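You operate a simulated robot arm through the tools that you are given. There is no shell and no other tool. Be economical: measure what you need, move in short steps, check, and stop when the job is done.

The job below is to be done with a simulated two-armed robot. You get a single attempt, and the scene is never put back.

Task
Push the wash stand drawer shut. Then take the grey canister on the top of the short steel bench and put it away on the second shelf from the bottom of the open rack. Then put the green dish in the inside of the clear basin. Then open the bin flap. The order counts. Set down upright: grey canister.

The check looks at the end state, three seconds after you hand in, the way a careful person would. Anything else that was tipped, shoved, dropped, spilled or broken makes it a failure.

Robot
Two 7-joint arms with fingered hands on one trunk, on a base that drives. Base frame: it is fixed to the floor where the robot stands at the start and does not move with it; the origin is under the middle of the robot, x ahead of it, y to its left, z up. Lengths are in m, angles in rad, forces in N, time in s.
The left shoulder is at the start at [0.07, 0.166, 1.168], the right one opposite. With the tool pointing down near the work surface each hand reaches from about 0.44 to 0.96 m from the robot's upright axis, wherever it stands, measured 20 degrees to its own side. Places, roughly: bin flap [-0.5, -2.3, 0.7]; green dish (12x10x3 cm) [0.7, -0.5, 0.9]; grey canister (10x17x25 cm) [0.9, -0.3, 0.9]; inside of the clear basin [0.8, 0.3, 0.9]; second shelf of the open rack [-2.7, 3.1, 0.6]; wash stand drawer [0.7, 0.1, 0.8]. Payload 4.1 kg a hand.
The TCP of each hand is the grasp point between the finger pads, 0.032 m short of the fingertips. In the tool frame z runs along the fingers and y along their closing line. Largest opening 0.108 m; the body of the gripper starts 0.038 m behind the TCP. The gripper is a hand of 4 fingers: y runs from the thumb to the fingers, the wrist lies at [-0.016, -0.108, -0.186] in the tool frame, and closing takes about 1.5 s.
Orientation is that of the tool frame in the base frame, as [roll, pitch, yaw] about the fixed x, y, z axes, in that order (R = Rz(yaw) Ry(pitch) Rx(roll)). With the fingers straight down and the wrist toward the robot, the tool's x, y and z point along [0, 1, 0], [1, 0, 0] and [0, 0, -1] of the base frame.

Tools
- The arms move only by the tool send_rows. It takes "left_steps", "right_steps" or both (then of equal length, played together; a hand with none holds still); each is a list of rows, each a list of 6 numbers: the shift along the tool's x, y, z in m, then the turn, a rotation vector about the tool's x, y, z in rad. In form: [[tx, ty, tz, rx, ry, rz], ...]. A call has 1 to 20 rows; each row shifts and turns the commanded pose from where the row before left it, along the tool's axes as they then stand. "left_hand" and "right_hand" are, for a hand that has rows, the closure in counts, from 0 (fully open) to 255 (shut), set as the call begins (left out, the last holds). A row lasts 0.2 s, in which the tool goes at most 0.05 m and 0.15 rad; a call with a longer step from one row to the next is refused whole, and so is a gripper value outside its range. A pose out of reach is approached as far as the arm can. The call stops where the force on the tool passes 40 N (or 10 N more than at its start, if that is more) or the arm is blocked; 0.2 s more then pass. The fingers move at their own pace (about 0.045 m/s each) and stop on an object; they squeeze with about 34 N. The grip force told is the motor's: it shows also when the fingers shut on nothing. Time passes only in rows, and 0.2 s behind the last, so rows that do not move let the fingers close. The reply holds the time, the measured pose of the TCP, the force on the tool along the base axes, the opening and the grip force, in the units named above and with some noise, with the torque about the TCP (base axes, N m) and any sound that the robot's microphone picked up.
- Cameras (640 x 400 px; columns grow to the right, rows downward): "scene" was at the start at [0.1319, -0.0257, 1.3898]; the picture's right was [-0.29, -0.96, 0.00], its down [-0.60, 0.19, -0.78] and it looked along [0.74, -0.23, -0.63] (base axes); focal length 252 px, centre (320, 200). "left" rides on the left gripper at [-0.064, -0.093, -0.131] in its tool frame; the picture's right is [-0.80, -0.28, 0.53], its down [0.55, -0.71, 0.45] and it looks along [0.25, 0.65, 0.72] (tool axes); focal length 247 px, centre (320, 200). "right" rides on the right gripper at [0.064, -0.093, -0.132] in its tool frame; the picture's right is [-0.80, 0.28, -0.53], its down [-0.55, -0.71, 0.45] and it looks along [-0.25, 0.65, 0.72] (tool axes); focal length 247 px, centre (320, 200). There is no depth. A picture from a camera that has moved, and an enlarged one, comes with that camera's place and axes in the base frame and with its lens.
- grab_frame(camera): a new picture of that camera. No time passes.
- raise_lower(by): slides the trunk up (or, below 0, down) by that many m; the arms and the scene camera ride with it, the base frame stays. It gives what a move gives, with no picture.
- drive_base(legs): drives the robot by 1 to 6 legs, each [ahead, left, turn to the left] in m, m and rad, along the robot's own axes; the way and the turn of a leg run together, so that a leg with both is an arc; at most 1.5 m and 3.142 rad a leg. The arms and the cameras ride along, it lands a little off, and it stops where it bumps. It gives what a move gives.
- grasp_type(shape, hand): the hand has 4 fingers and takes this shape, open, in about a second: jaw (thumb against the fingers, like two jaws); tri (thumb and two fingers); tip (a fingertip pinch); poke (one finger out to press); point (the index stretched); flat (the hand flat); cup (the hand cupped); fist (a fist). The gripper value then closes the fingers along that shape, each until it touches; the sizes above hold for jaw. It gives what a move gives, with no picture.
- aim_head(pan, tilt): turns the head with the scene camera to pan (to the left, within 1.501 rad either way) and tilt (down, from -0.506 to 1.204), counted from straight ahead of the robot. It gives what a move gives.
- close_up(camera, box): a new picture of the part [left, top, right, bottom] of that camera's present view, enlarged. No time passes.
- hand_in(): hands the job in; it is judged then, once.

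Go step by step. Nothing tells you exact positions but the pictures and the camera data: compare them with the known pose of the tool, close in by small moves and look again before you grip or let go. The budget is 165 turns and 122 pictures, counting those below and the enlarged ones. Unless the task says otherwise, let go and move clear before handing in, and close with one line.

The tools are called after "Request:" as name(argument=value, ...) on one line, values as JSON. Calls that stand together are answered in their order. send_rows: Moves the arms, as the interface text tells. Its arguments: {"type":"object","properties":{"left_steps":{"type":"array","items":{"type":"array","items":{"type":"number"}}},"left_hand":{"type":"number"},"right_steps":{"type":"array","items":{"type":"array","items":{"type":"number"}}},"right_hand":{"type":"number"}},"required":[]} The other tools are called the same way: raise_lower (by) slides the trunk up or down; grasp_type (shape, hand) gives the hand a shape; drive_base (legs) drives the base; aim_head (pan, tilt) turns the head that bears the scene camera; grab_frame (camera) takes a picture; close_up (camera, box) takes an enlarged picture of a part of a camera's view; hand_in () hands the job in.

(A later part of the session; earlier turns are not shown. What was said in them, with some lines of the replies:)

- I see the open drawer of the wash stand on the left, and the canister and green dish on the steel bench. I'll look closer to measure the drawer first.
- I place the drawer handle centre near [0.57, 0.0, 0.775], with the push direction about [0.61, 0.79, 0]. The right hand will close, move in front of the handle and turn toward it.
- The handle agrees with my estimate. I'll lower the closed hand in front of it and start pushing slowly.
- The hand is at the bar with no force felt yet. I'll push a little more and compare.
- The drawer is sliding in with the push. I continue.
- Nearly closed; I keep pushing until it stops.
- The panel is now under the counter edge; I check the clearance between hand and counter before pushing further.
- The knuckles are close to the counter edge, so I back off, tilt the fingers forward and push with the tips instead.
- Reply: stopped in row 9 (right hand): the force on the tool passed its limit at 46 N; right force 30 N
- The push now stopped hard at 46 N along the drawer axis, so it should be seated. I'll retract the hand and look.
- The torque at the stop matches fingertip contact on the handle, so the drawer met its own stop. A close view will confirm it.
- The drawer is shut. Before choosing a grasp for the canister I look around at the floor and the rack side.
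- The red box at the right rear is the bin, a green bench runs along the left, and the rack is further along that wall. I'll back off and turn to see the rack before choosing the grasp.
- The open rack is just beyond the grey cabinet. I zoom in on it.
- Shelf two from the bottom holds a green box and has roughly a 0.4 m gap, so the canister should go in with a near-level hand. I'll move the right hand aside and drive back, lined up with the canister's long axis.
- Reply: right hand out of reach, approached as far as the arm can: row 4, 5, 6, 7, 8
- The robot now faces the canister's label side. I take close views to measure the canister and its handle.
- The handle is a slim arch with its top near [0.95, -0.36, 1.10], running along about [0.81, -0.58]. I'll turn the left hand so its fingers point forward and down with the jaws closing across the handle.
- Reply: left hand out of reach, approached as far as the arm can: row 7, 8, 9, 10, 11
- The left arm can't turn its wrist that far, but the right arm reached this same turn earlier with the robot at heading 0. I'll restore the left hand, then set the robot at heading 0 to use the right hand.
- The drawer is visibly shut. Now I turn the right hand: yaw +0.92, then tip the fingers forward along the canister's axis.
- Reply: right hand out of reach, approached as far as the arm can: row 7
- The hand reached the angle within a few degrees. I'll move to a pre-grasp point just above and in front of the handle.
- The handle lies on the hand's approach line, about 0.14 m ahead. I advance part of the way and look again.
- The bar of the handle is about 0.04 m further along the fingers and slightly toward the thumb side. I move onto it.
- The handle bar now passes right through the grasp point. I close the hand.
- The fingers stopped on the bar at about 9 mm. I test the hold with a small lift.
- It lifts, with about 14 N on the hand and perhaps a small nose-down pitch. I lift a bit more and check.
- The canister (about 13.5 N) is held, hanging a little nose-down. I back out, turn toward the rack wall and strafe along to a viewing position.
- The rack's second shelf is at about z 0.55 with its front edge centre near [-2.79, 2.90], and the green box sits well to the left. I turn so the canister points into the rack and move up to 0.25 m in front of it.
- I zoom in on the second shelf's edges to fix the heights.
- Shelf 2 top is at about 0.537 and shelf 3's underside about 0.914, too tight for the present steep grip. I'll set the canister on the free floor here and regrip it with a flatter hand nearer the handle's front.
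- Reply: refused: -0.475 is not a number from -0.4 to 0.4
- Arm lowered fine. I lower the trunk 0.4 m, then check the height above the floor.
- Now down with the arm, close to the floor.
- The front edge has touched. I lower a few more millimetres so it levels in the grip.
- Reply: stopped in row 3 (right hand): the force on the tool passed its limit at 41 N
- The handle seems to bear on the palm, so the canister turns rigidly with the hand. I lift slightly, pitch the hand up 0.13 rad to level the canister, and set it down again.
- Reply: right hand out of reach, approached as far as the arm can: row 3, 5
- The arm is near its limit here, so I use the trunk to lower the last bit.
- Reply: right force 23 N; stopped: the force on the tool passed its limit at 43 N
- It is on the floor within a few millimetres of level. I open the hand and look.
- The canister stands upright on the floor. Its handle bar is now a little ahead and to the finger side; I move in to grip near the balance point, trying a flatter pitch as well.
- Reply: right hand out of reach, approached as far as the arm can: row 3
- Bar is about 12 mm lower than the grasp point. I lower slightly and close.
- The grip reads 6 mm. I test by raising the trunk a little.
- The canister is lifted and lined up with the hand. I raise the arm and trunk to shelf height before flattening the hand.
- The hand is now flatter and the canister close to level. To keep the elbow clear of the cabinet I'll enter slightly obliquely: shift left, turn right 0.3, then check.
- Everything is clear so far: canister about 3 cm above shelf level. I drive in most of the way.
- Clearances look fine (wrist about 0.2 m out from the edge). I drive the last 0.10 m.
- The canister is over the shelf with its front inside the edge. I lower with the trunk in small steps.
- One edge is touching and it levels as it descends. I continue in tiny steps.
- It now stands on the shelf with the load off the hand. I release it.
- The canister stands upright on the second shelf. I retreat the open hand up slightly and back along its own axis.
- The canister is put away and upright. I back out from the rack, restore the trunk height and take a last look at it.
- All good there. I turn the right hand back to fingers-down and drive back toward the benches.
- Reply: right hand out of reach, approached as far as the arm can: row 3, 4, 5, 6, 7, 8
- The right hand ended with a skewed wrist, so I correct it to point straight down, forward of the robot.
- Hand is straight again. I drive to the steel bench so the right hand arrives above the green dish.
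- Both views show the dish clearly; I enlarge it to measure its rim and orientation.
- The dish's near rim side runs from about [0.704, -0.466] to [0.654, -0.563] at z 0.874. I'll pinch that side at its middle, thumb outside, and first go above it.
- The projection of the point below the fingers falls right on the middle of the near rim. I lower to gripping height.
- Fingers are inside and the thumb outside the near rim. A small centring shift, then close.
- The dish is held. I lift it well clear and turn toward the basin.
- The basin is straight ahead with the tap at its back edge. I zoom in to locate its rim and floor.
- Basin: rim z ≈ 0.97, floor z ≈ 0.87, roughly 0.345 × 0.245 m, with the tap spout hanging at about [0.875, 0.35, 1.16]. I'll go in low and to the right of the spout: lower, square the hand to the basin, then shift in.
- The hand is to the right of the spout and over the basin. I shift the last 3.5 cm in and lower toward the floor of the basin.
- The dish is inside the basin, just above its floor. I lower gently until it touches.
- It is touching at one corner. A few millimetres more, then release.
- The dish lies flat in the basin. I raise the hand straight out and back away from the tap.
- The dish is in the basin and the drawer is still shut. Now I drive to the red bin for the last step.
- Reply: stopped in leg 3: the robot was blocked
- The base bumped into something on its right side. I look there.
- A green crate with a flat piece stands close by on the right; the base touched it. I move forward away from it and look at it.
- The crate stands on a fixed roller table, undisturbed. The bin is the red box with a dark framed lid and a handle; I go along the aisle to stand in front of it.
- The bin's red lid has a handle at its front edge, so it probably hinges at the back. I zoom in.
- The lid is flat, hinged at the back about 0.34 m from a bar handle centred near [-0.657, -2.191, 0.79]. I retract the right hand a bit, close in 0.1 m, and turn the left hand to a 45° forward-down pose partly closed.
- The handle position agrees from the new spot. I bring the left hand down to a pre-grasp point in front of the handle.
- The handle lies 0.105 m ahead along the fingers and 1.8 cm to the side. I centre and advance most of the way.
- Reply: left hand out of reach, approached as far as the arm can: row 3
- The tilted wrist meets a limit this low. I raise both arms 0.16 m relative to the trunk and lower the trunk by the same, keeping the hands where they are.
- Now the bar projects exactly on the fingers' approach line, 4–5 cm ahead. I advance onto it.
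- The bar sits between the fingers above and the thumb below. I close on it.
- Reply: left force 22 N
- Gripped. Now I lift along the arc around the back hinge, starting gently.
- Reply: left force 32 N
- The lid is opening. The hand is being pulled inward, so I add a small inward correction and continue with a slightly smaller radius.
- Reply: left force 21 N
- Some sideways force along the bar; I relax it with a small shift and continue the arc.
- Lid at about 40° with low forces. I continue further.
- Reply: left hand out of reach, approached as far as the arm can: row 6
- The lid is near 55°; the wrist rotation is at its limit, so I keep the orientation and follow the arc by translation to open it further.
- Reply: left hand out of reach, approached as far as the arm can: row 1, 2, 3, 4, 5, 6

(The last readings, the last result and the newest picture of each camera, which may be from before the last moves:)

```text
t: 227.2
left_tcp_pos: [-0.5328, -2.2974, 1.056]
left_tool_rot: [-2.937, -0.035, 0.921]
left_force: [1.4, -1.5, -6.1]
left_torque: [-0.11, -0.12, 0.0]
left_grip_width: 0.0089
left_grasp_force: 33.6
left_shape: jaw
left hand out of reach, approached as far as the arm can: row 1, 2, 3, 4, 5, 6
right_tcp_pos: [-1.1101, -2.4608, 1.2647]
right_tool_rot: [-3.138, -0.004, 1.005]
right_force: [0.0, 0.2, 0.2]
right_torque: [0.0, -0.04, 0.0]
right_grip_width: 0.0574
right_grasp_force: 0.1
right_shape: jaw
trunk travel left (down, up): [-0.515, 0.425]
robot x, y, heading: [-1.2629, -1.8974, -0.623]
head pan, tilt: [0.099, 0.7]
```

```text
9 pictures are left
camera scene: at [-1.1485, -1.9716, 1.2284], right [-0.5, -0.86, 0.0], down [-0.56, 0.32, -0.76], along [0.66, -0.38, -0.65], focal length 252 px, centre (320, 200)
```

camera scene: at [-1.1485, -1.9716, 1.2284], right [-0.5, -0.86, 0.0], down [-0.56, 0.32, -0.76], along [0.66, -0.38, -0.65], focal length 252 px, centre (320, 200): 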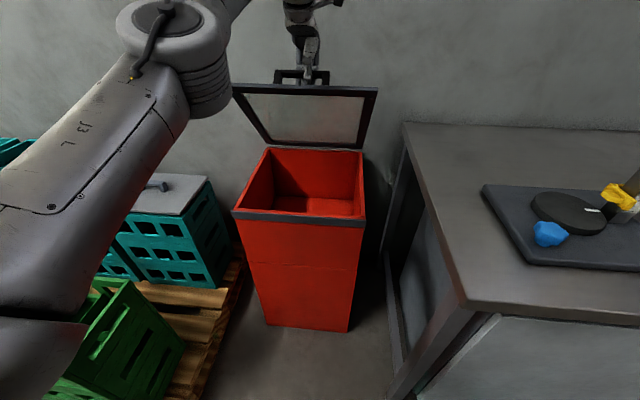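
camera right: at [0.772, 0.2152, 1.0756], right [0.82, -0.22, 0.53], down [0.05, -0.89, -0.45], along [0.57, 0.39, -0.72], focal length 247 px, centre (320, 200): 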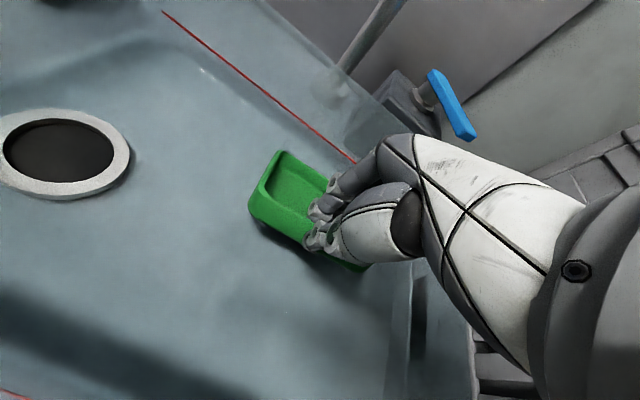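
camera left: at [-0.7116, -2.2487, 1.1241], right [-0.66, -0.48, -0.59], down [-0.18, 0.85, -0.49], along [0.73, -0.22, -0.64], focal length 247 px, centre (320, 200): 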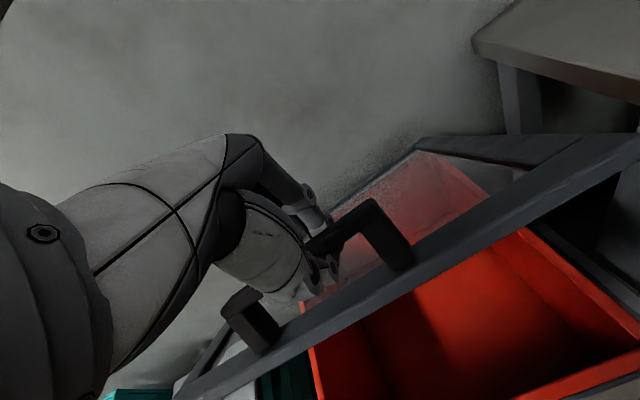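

The lid stands at roughly 55–60°. I push it further open by combining small trunk raises and forward base moves while holding the handle.

Request:
raise_lower(by=0.015)

Request:
drive_base(legs=[[0.03, 0, 0]])

Request:
raise_lower(by=0.012)

Request:
drive_base(legs=[[0.03, 0, 0]])

```text
t: 227.9
left_tcp_pos: [-0.5282, -2.3007, 1.0654]
left_tool_rot: [-2.931, -0.036, 0.919]
left_force: [14.1, -10.5, -30.6]
left_torque: [-0.13, -0.06, 0.07]
left_grip_width: 0.0083
left_grasp_force: 33.9
left_shape: jaw
right_tcp_pos: [-1.1043, -2.4659, 1.2753]
right_tool_rot: [-3.133, -0.004, 1.005]
right_force: [0.0, 0.4, 0.9]
right_torque: [-0.03, 0.0, 0.0]
right_grip_width: 0.0569
right_grasp_force: 0.0
right_shape: jaw
trunk travel left (down, up): [-0.53, 0.41]
robot x, y, heading: [-1.2624, -1.8982, -0.627]
head pan, tilt: [0.099, 0.7]
```

```text
t: 228.7
left_tcp_pos: [-0.5085, -2.3154, 1.0726]
left_tool_rot: [-2.938, -0.034, 0.917]
left_force: [0.8, 1.7, -0.4]
left_torque: [-0.06, -0.03, -0.01]
left_grip_width: 0.0087
left_grasp_force: 33.7
left_shape: jaw
right_tcp_pos: [-1.0851, -2.4786, 1.2791]
right_tool_rot: [-3.138, -0.004, 1.005]
right_force: [-0.8, -0.1, -0.3]
right_torque: [-0.02, 0.03, 0.03]
right_grip_width: 0.0568
right_grasp_force: 0.0
right_shape: jaw
trunk travel left (down, up): [-0.53, 0.41]
robot x, y, heading: [-1.2406, -1.9152, -0.629]
head pan, tilt: [0.099, 0.7]
```

```text
t: 229.3
left_tcp_pos: [-0.5041, -2.3183, 1.079]
left_tool_rot: [-2.932, -0.035, 0.92]
left_force: [9.3, -6.2, -27.0]
left_torque: [-0.09, 0.08, -0.01]
left_grip_width: 0.0076
left_grasp_force: 34.2
left_shape: jaw
right_tcp_pos: [-1.0801, -2.482, 1.2894]
right_tool_rot: [-3.133, -0.003, 1.005]
right_force: [-0.1, 0.4, 0.2]
right_torque: [-0.02, 0.01, 0.0]
right_grip_width: 0.0573
right_grasp_force: 0.0
right_shape: jaw
trunk travel left (down, up): [-0.542, 0.398]
robot x, y, heading: [-1.2361, -1.9163, -0.622]
head pan, tilt: [0.099, 0.7]
```

```text
t: 230.1
left_tcp_pos: [-0.484, -2.3333, 1.0846]
left_tool_rot: [-2.94, -0.033, 0.919]
left_force: [-1.9, 0.9, -1.5]
left_torque: [-0.05, 0.03, -0.07]
left_grip_width: 0.0074
left_grasp_force: 34.3
left_shape: jaw
right_tcp_pos: [-1.0618, -2.497, 1.2901]
right_tool_rot: [-3.138, -0.001, 1.008]
right_force: [-0.1, 0.4, -0.3]
right_torque: [-0.01, 0.02, 0.01]
right_grip_width: 0.057
right_grasp_force: 0.1
right_shape: jaw
trunk travel left (down, up): [-0.542, 0.398]
robot x, y, heading: [-1.2169, -1.9318, -0.628]
head pan, tilt: [0.099, 0.7]
```

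Working smoothly: about 70° now. Another small step.

Request:
raise_lower(by=0.008)

Request:
drive_base(legs=[[0.03, 0, 0]])

Request:
grab_frame(camera="scene")

```text
t: 230.7
left_tcp_pos: [-0.4833, -2.3339, 1.0891]
left_tool_rot: [-2.935, -0.036, 0.919]
left_force: [5.8, -4.9, -21.2]
left_torque: [0.01, 0.2, 0.01]
left_grip_width: 0.0068
left_grasp_force: 33.6
left_shape: jaw
right_tcp_pos: [-1.058, -2.499, 1.2979]
right_tool_rot: [-3.135, -0.003, 1.007]
right_force: [0.6, 1.0, 0.4]
right_torque: [0.03, -0.06, -0.01]
right_grip_width: 0.0567
right_grasp_force: 0.1
right_shape: jaw
trunk travel left (down, up): [-0.55, 0.39]
robot x, y, heading: [-1.2141, -1.9327, -0.627]
head pan, tilt: [0.099, 0.7]
```

```text
t: 231.6
left_tcp_pos: [-0.4604, -2.3496, 1.0942]
left_tool_rot: [-2.939, -0.034, 0.918]
left_force: [0.8, 0.1, 0.0]
left_torque: [0.01, 0.03, 0.01]
left_grip_width: 0.0068
left_grasp_force: 34.0
left_shape: jaw
right_tcp_pos: [-1.0357, -2.5134, 1.3002]
right_tool_rot: [-3.136, -0.004, 1.007]
right_force: [0.6, 0.0, -0.1]
right_torque: [0.03, 0.0, 0.02]
right_grip_width: 0.057
right_grasp_force: 0.1
right_shape: jaw
trunk travel left (down, up): [-0.55, 0.39]
robot x, y, heading: [-1.1927, -1.9494, -0.63]
head pan, tilt: [0.099, 0.7]
```

```text
8 pictures are left
camera scene: at [-1.075, -2.0246, 1.2635], right [-0.5, -0.86, 0.0], down [-0.56, 0.32, -0.76], along [0.66, -0.38, -0.65], focal length 252 px, centre (320, 200)
```

scene: 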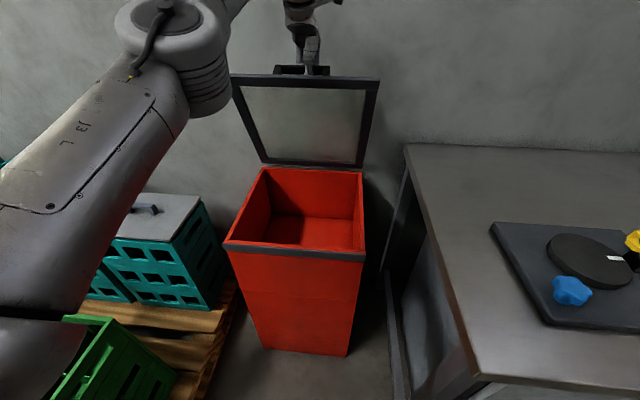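

The lid is at about 75° and the force is near zero. I open the fingers just a little, so the thumb would still catch it, and see whether it stays.

Request:
send_rows(left_steps=[[0, 0, 0, 0, 0, 0], [0, 0, 0, 0, 0, 0], [0, 0, 0, 0, 0, 0], [0, 0, 0, 0, 0, 0], [0, 0, 0, 0, 0, 0], [0, 0, 0, 0, 0, 0]], left_hand=160)

Request:
close_up(camera="left", box=[180, 120, 500, 380])

```text
t: 232.9
left_tcp_pos: [-0.4621, -2.3486, 1.0946]
left_tool_rot: [-2.94, -0.034, 0.917]
left_force: [-0.3, 0.0, -0.3]
left_torque: [-0.01, 0.03, 0.01]
left_grip_width: 0.0406
left_grasp_force: 0.2
left_shape: jaw
right_tcp_pos: [-1.0377, -2.5144, 1.2994]
right_tool_rot: [-3.137, -0.005, 1.006]
right_force: [0.1, 0.2, -1.3]
right_torque: [0.03, 0.01, 0.01]
right_grip_width: 0.0572
right_grasp_force: 0.1
right_shape: jaw
trunk travel left (down, up): [-0.55, 0.39]
robot x, y, heading: [-1.1852, -1.9501, -0.621]
head pan, tilt: [0.099, 0.7]
```

```text
1.54 times, centred on (340, 250) of left
camera zoom: at [-0.5542, -2.3648, 1.2404], right [-0.78, -0.39, -0.49], down [-0.28, 0.92, -0.28], along [0.56, -0.08, -0.82], focal length 380 px, centre (289, 123)
```

zoom: 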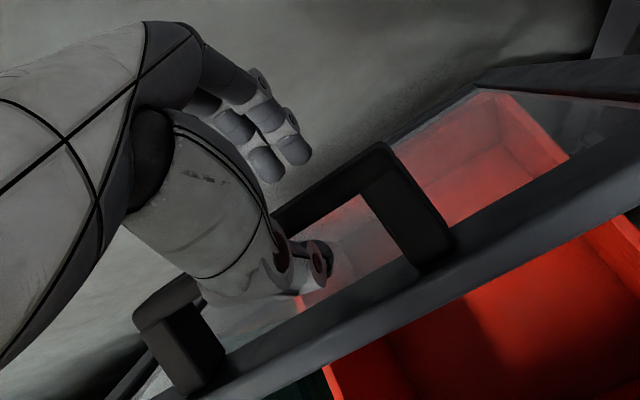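

The bar seems to stay in place. I move the thumb a further 1.5 cm away to check that the lid holds by itself.

Request:
send_rows(left_steps=[[0, -0.007, 0, 0, 0, 0], [0, -0.007, 0, 0, 0, 0], [0, 0, 0, 0, 0, 0], [0, 0, 0, 0, 0, 0], [0, 0, 0, 0, 0, 0]])

Request:
close_up(camera="left", box=[180, 120, 500, 380])

```text
t: 234.2
left_tcp_pos: [-0.4718, -2.3399, 1.0981]
left_tool_rot: [-2.941, -0.034, 0.918]
left_force: [-0.9, 0.4, 0.1]
left_torque: [0.01, -0.05, 0.0]
left_grip_width: 0.0406
left_grasp_force: 0.0
left_shape: jaw
right_tcp_pos: [-1.0369, -2.5138, 1.3]
right_tool_rot: [-3.138, -0.001, 1.006]
right_force: [0.0, 0.0, -0.2]
right_torque: [-0.04, 0.03, -0.05]
right_grip_width: 0.0568
right_grasp_force: 0.1
right_shape: jaw
trunk travel left (down, up): [-0.55, 0.39]
robot x, y, heading: [-1.1929, -1.9521, -0.624]
head pan, tilt: [0.099, 0.7]
```

```text
1.54 times, centred on (340, 250) of left
camera zoom: at [-0.5647, -2.3557, 1.2432], right [-0.78, -0.39, -0.49], down [-0.28, 0.92, -0.28], along [0.56, -0.08, -0.82], focal length 380 px, centre (289, 123)
```

zoom: 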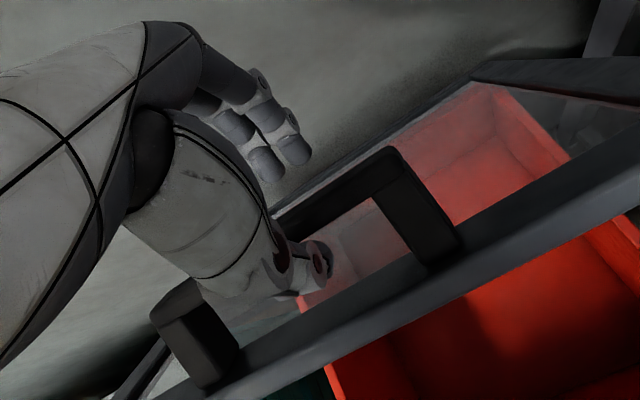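

The lid followed the thumb, so it won't hold at 75° and must go past vertical. I deepen the thumb's hook under the bar and rotate the hand back to a forward tilt, which gives more forward reach.

Request:
send_rows(left_steps=[[0, 0.007, 0, 0, 0, 0], [0, 0.003, 0.008, 0, 0, 0], [0, 0, 0, -0.07, 0, 0], [0, 0, 0, -0.07, 0, 0], [0, 0, 0, -0.07, 0, 0], [0, 0, 0, -0.07, 0, 0], [0, 0, 0, -0.07, 0, 0], [0, 0, 0, -0.07, 0, 0], [0, 0, 0, -0.07, 0, 0]])

Request:
close_up(camera="left", box=[180, 120, 500, 380])

```text
t: 236.2
left_tcp_pos: [-0.4651, -2.3458, 1.0879]
left_tool_rot: [2.85, -0.033, 0.917]
left_force: [-0.1, 0.7, -0.6]
left_torque: [-0.03, 0.03, 0.0]
left_grip_width: 0.0406
left_grasp_force: 0.0
left_shape: jaw
right_tcp_pos: [-1.0362, -2.5125, 1.2991]
right_tool_rot: [-3.138, -0.004, 1.008]
right_force: [0.0, -1.0, -0.1]
right_torque: [0.0, 0.04, -0.02]
right_grip_width: 0.0571
right_grasp_force: 0.0
right_shape: jaw
trunk travel left (down, up): [-0.55, 0.39]
robot x, y, heading: [-1.1908, -1.9491, -0.627]
head pan, tilt: [0.099, 0.7]
```

```text
1.54 times, centred on (340, 250) of left
camera zoom: at [-0.6066, -2.3219, 1.1852], right [-0.57, -0.55, -0.62], down [-0.09, 0.79, -0.61], along [0.82, -0.29, -0.49], focal length 380 px, centre (289, 123)
```

zoom: 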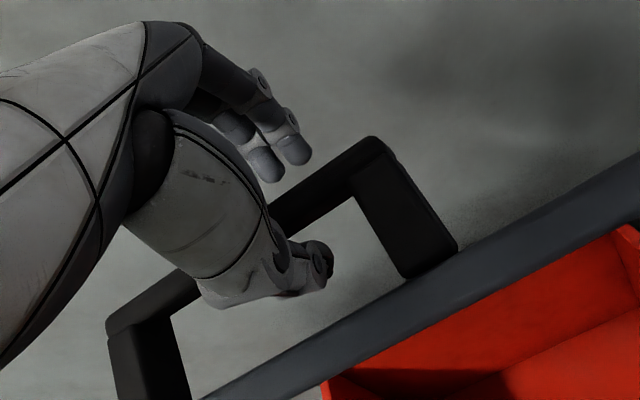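

The thumb is still hooked inside the handle. I push on toward and past vertical.

Request:
send_rows(left_steps=[[0, 0.0235, 0.002, 0, 0, 0], [0, 0.0235, 0.002, 0, 0, 0], [0, 0.0225, 0.0048, 0, 0, 0], [0, 0.022, 0.0068, 0, 0, 0], [0, 0.022, 0.0068, 0, 0, 0], [0, 0.0205, 0.009, 0, 0, 0]])

Request:
grab_frame(camera="scene")

```text
t: 237.5
left_tcp_pos: [-0.3862, -2.4097, 1.1047]
left_tool_rot: [2.848, -0.03, 0.917]
left_force: [-26.4, 21.9, -2.9]
left_torque: [-0.52, -0.63, 0.62]
left_grip_width: 0.0343
left_grasp_force: 0.0
left_shape: jaw
left hand out of reach, approached as far as the arm can: row 5, 6
right_tcp_pos: [-1.0432, -2.5087, 1.3014]
right_tool_rot: [3.141, -0.001, 1.009]
right_force: [0.2, -0.1, -0.2]
right_torque: [-0.01, 0.02, -0.01]
right_grip_width: 0.0569
right_grasp_force: 0.1
right_shape: jaw
trunk travel left (down, up): [-0.55, 0.39]
robot x, y, heading: [-1.1944, -1.9487, -0.621]
head pan, tilt: [0.099, 0.7]
stopped in row 6 (left hand): the force on the tool passed its limit at 45 N (the readings are from after the stop); the commanded pose is now the measured one
```

```text
4 pictures are left
camera scene: at [-1.0818, -2.0193, 1.2642], right [-0.5, -0.87, 0.0], down [-0.55, 0.32, -0.77], along [0.66, -0.39, -0.64], focal length 252 px, centre (320, 200)
```

scene: 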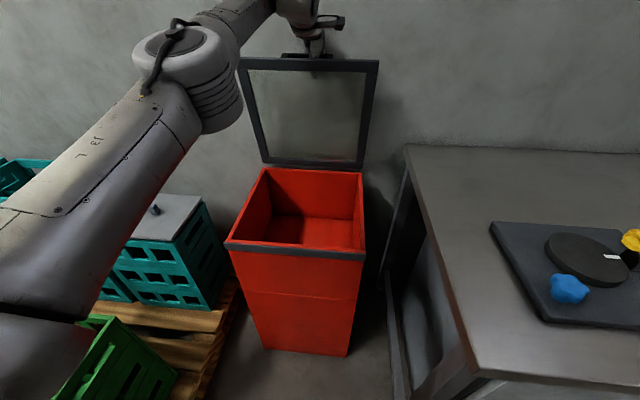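

The lid met a firm stop at about vertical or slightly beyond. I back the thumb off 2 cm and check whether the lid stays.

Request:
send_rows(left_steps=[[0, -0.007, 0, 0, 0, 0], [0, -0.007, 0, 0, 0, 0], [0, -0.006, 0, 0, 0, 0], [0, 0, 0, 0, 0, 0], [0, 0, 0, 0, 0, 0], [0, 0, 0, 0, 0, 0]])

Request:
close_up(camera="left", box=[180, 120, 500, 380])

```text
t: 238.9
left_tcp_pos: [-0.3953, -2.4005, 1.0934]
left_tool_rot: [2.85, -0.031, 0.918]
left_force: [1.7, -2.1, -0.1]
left_torque: [0.03, 0.03, 0.02]
left_grip_width: 0.0396
left_grasp_force: 0.0
left_shape: jaw
right_tcp_pos: [-1.0362, -2.5124, 1.2977]
right_tool_rot: [-3.139, -0.003, 1.006]
right_force: [-0.5, 0.1, 0.3]
right_torque: [-0.01, -0.02, -0.04]
right_grip_width: 0.0572
right_grasp_force: 0.1
right_shape: jaw
trunk travel left (down, up): [-0.55, 0.39]
robot x, y, heading: [-1.1895, -1.95, -0.627]
head pan, tilt: [0.099, 0.7]
```

```text
1.54 times, centred on (340, 250) of left
camera zoom: at [-0.5356, -2.3781, 1.1911], right [-0.57, -0.55, -0.62], down [-0.09, 0.79, -0.61], along [0.82, -0.29, -0.49], focal length 380 px, centre (289, 123)
```

zoom: 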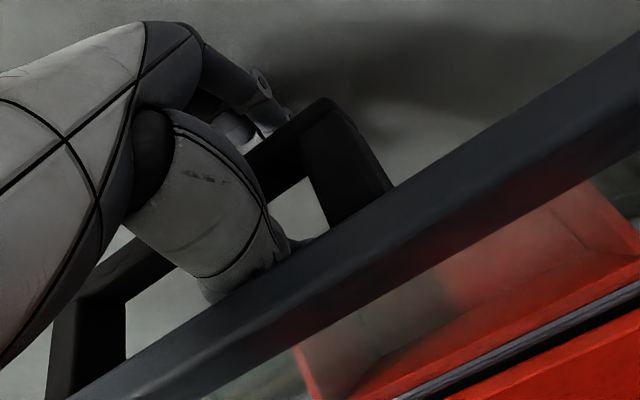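

The lid stays back by itself now, with the handle bar clear of the thumb. I centre the thumb in the gap and withdraw straight up so as not to drag the lid.

Request:
send_rows(left_steps=[[0, 0.006, 0, 0, 0, 0], [0, 0.003, -0.0096, 0, 0, 0], [0, 0.003, -0.0096, 0, 0, 0], [0, 0.0044, -0.0143, 0, 0, 0], [0, 0.0044, -0.0143, 0, 0, 0], [0, 0.0044, -0.0143, 0, 0, 0], [0, 0.0044, -0.0143, 0, 0, 0]])

```text
t: 240.5
left_tcp_pos: [-0.3949, -2.398, 1.1727]
left_tool_rot: [2.85, -0.032, 0.917]
left_force: [1.4, -0.1, 0.9]
left_torque: [-0.03, -0.06, 0.0]
left_grip_width: 0.0397
left_grasp_force: 0.1
left_shape: jaw
left hand out of reach, approached as far as the arm can: row 6, 7
right_tcp_pos: [-1.0377, -2.5127, 1.2997]
right_tool_rot: [-3.138, -0.002, 1.008]
right_force: [-0.4, 0.3, 0.3]
right_torque: [0.0, -0.06, -0.05]
right_grip_width: 0.057
right_grasp_force: 0.1
right_shape: jaw
trunk travel left (down, up): [-0.55, 0.39]
robot x, y, heading: [-1.1941, -1.9501, -0.625]
head pan, tilt: [0.099, 0.7]
```

The fingertips are now just above the lid's top edge. I raise the trunk further for clearance and look.

Request:
raise_lower(by=0.08)

Request:
grab_frame(camera="scene")

```text
t: 241.7
left_tcp_pos: [-0.3941, -2.3996, 1.2504]
left_tool_rot: [2.849, -0.032, 0.917]
left_force: [0.2, 0.5, 0.3]
left_torque: [0.0, -0.05, -0.02]
left_grip_width: 0.0402
left_grasp_force: 0.2
left_shape: jaw
right_tcp_pos: [-1.0372, -2.5138, 1.3807]
right_tool_rot: [-3.138, -0.004, 1.008]
right_force: [-0.4, 0.0, 0.1]
right_torque: [0.06, -0.02, 0.01]
right_grip_width: 0.0569
right_grasp_force: 0.1
right_shape: jaw
trunk travel left (down, up): [-0.63, 0.31]
robot x, y, heading: [-1.1897, -1.9503, -0.624]
head pan, tilt: [0.099, 0.7]
```

```text
2 pictures are left
camera scene: at [-1.0767, -2.0236, 1.3435], right [-0.5, -0.86, 0.0], down [-0.56, 0.32, -0.76], along [0.66, -0.38, -0.64], focal length 252 px, centre (320, 200)
```

scene: 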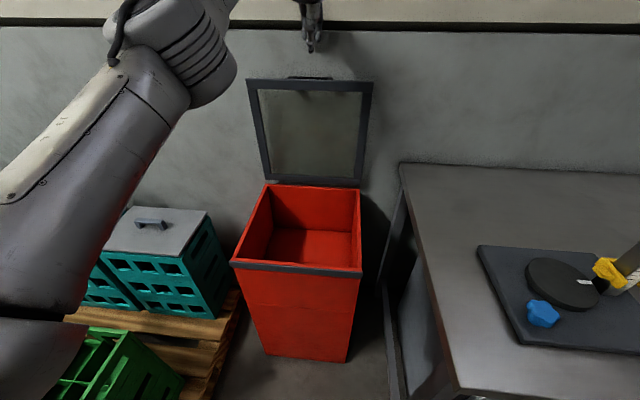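

The lid stays open with the hand clear. I back off a little and make a final check.

Request:
drive_base(legs=[[-0.17, 0, 0]])

Request:
grab_frame(camera="scene")

```text
t: 243.1
left_tcp_pos: [-0.5345, -2.2984, 1.2506]
left_tool_rot: [2.85, -0.031, 0.915]
left_force: [0.3, -1.1, 0.4]
left_torque: [-0.05, -0.01, 0.0]
left_grip_width: 0.04
left_grasp_force: 0.1
left_shape: jaw
right_tcp_pos: [-1.1773, -2.4136, 1.379]
right_tool_rot: [-3.135, -0.004, 1.008]
right_force: [0.2, -0.8, -0.6]
right_torque: [0.01, 0.0, -0.02]
right_grip_width: 0.057
right_grasp_force: 0.1
right_shape: jaw
trunk travel left (down, up): [-0.63, 0.31]
robot x, y, heading: [-1.3288, -1.849, -0.626]
head pan, tilt: [0.099, 0.7]
```

```text
1 pictures are left
camera scene: at [-1.2158, -1.9231, 1.3434], right [-0.5, -0.86, 0.0], down [-0.56, 0.32, -0.76], along [0.66, -0.38, -0.64], focal length 252 px, centre (320, 200)
```

scene: 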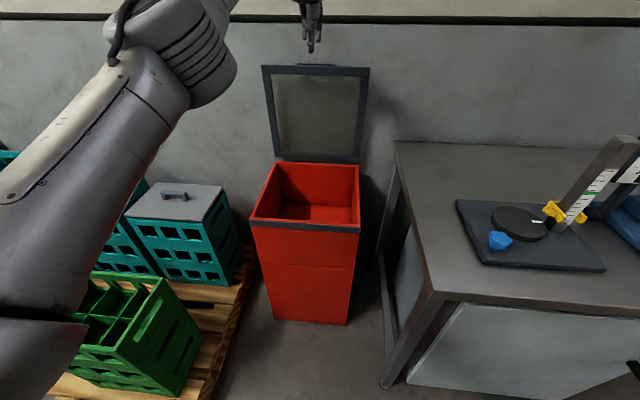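

The lid stands open with both hands empty and clear. All four steps were done in the order asked, so I hand in.

Request:
hand_in()

```text
The job is handed in.
```

I did all four steps in order: drawer shut, grey canister upright on the rack's second shelf, green dish in the clear basin, and bin flap open with both hands clear. The base bumped a fixed roller table once on the way to the bin, and nothing looked moved.
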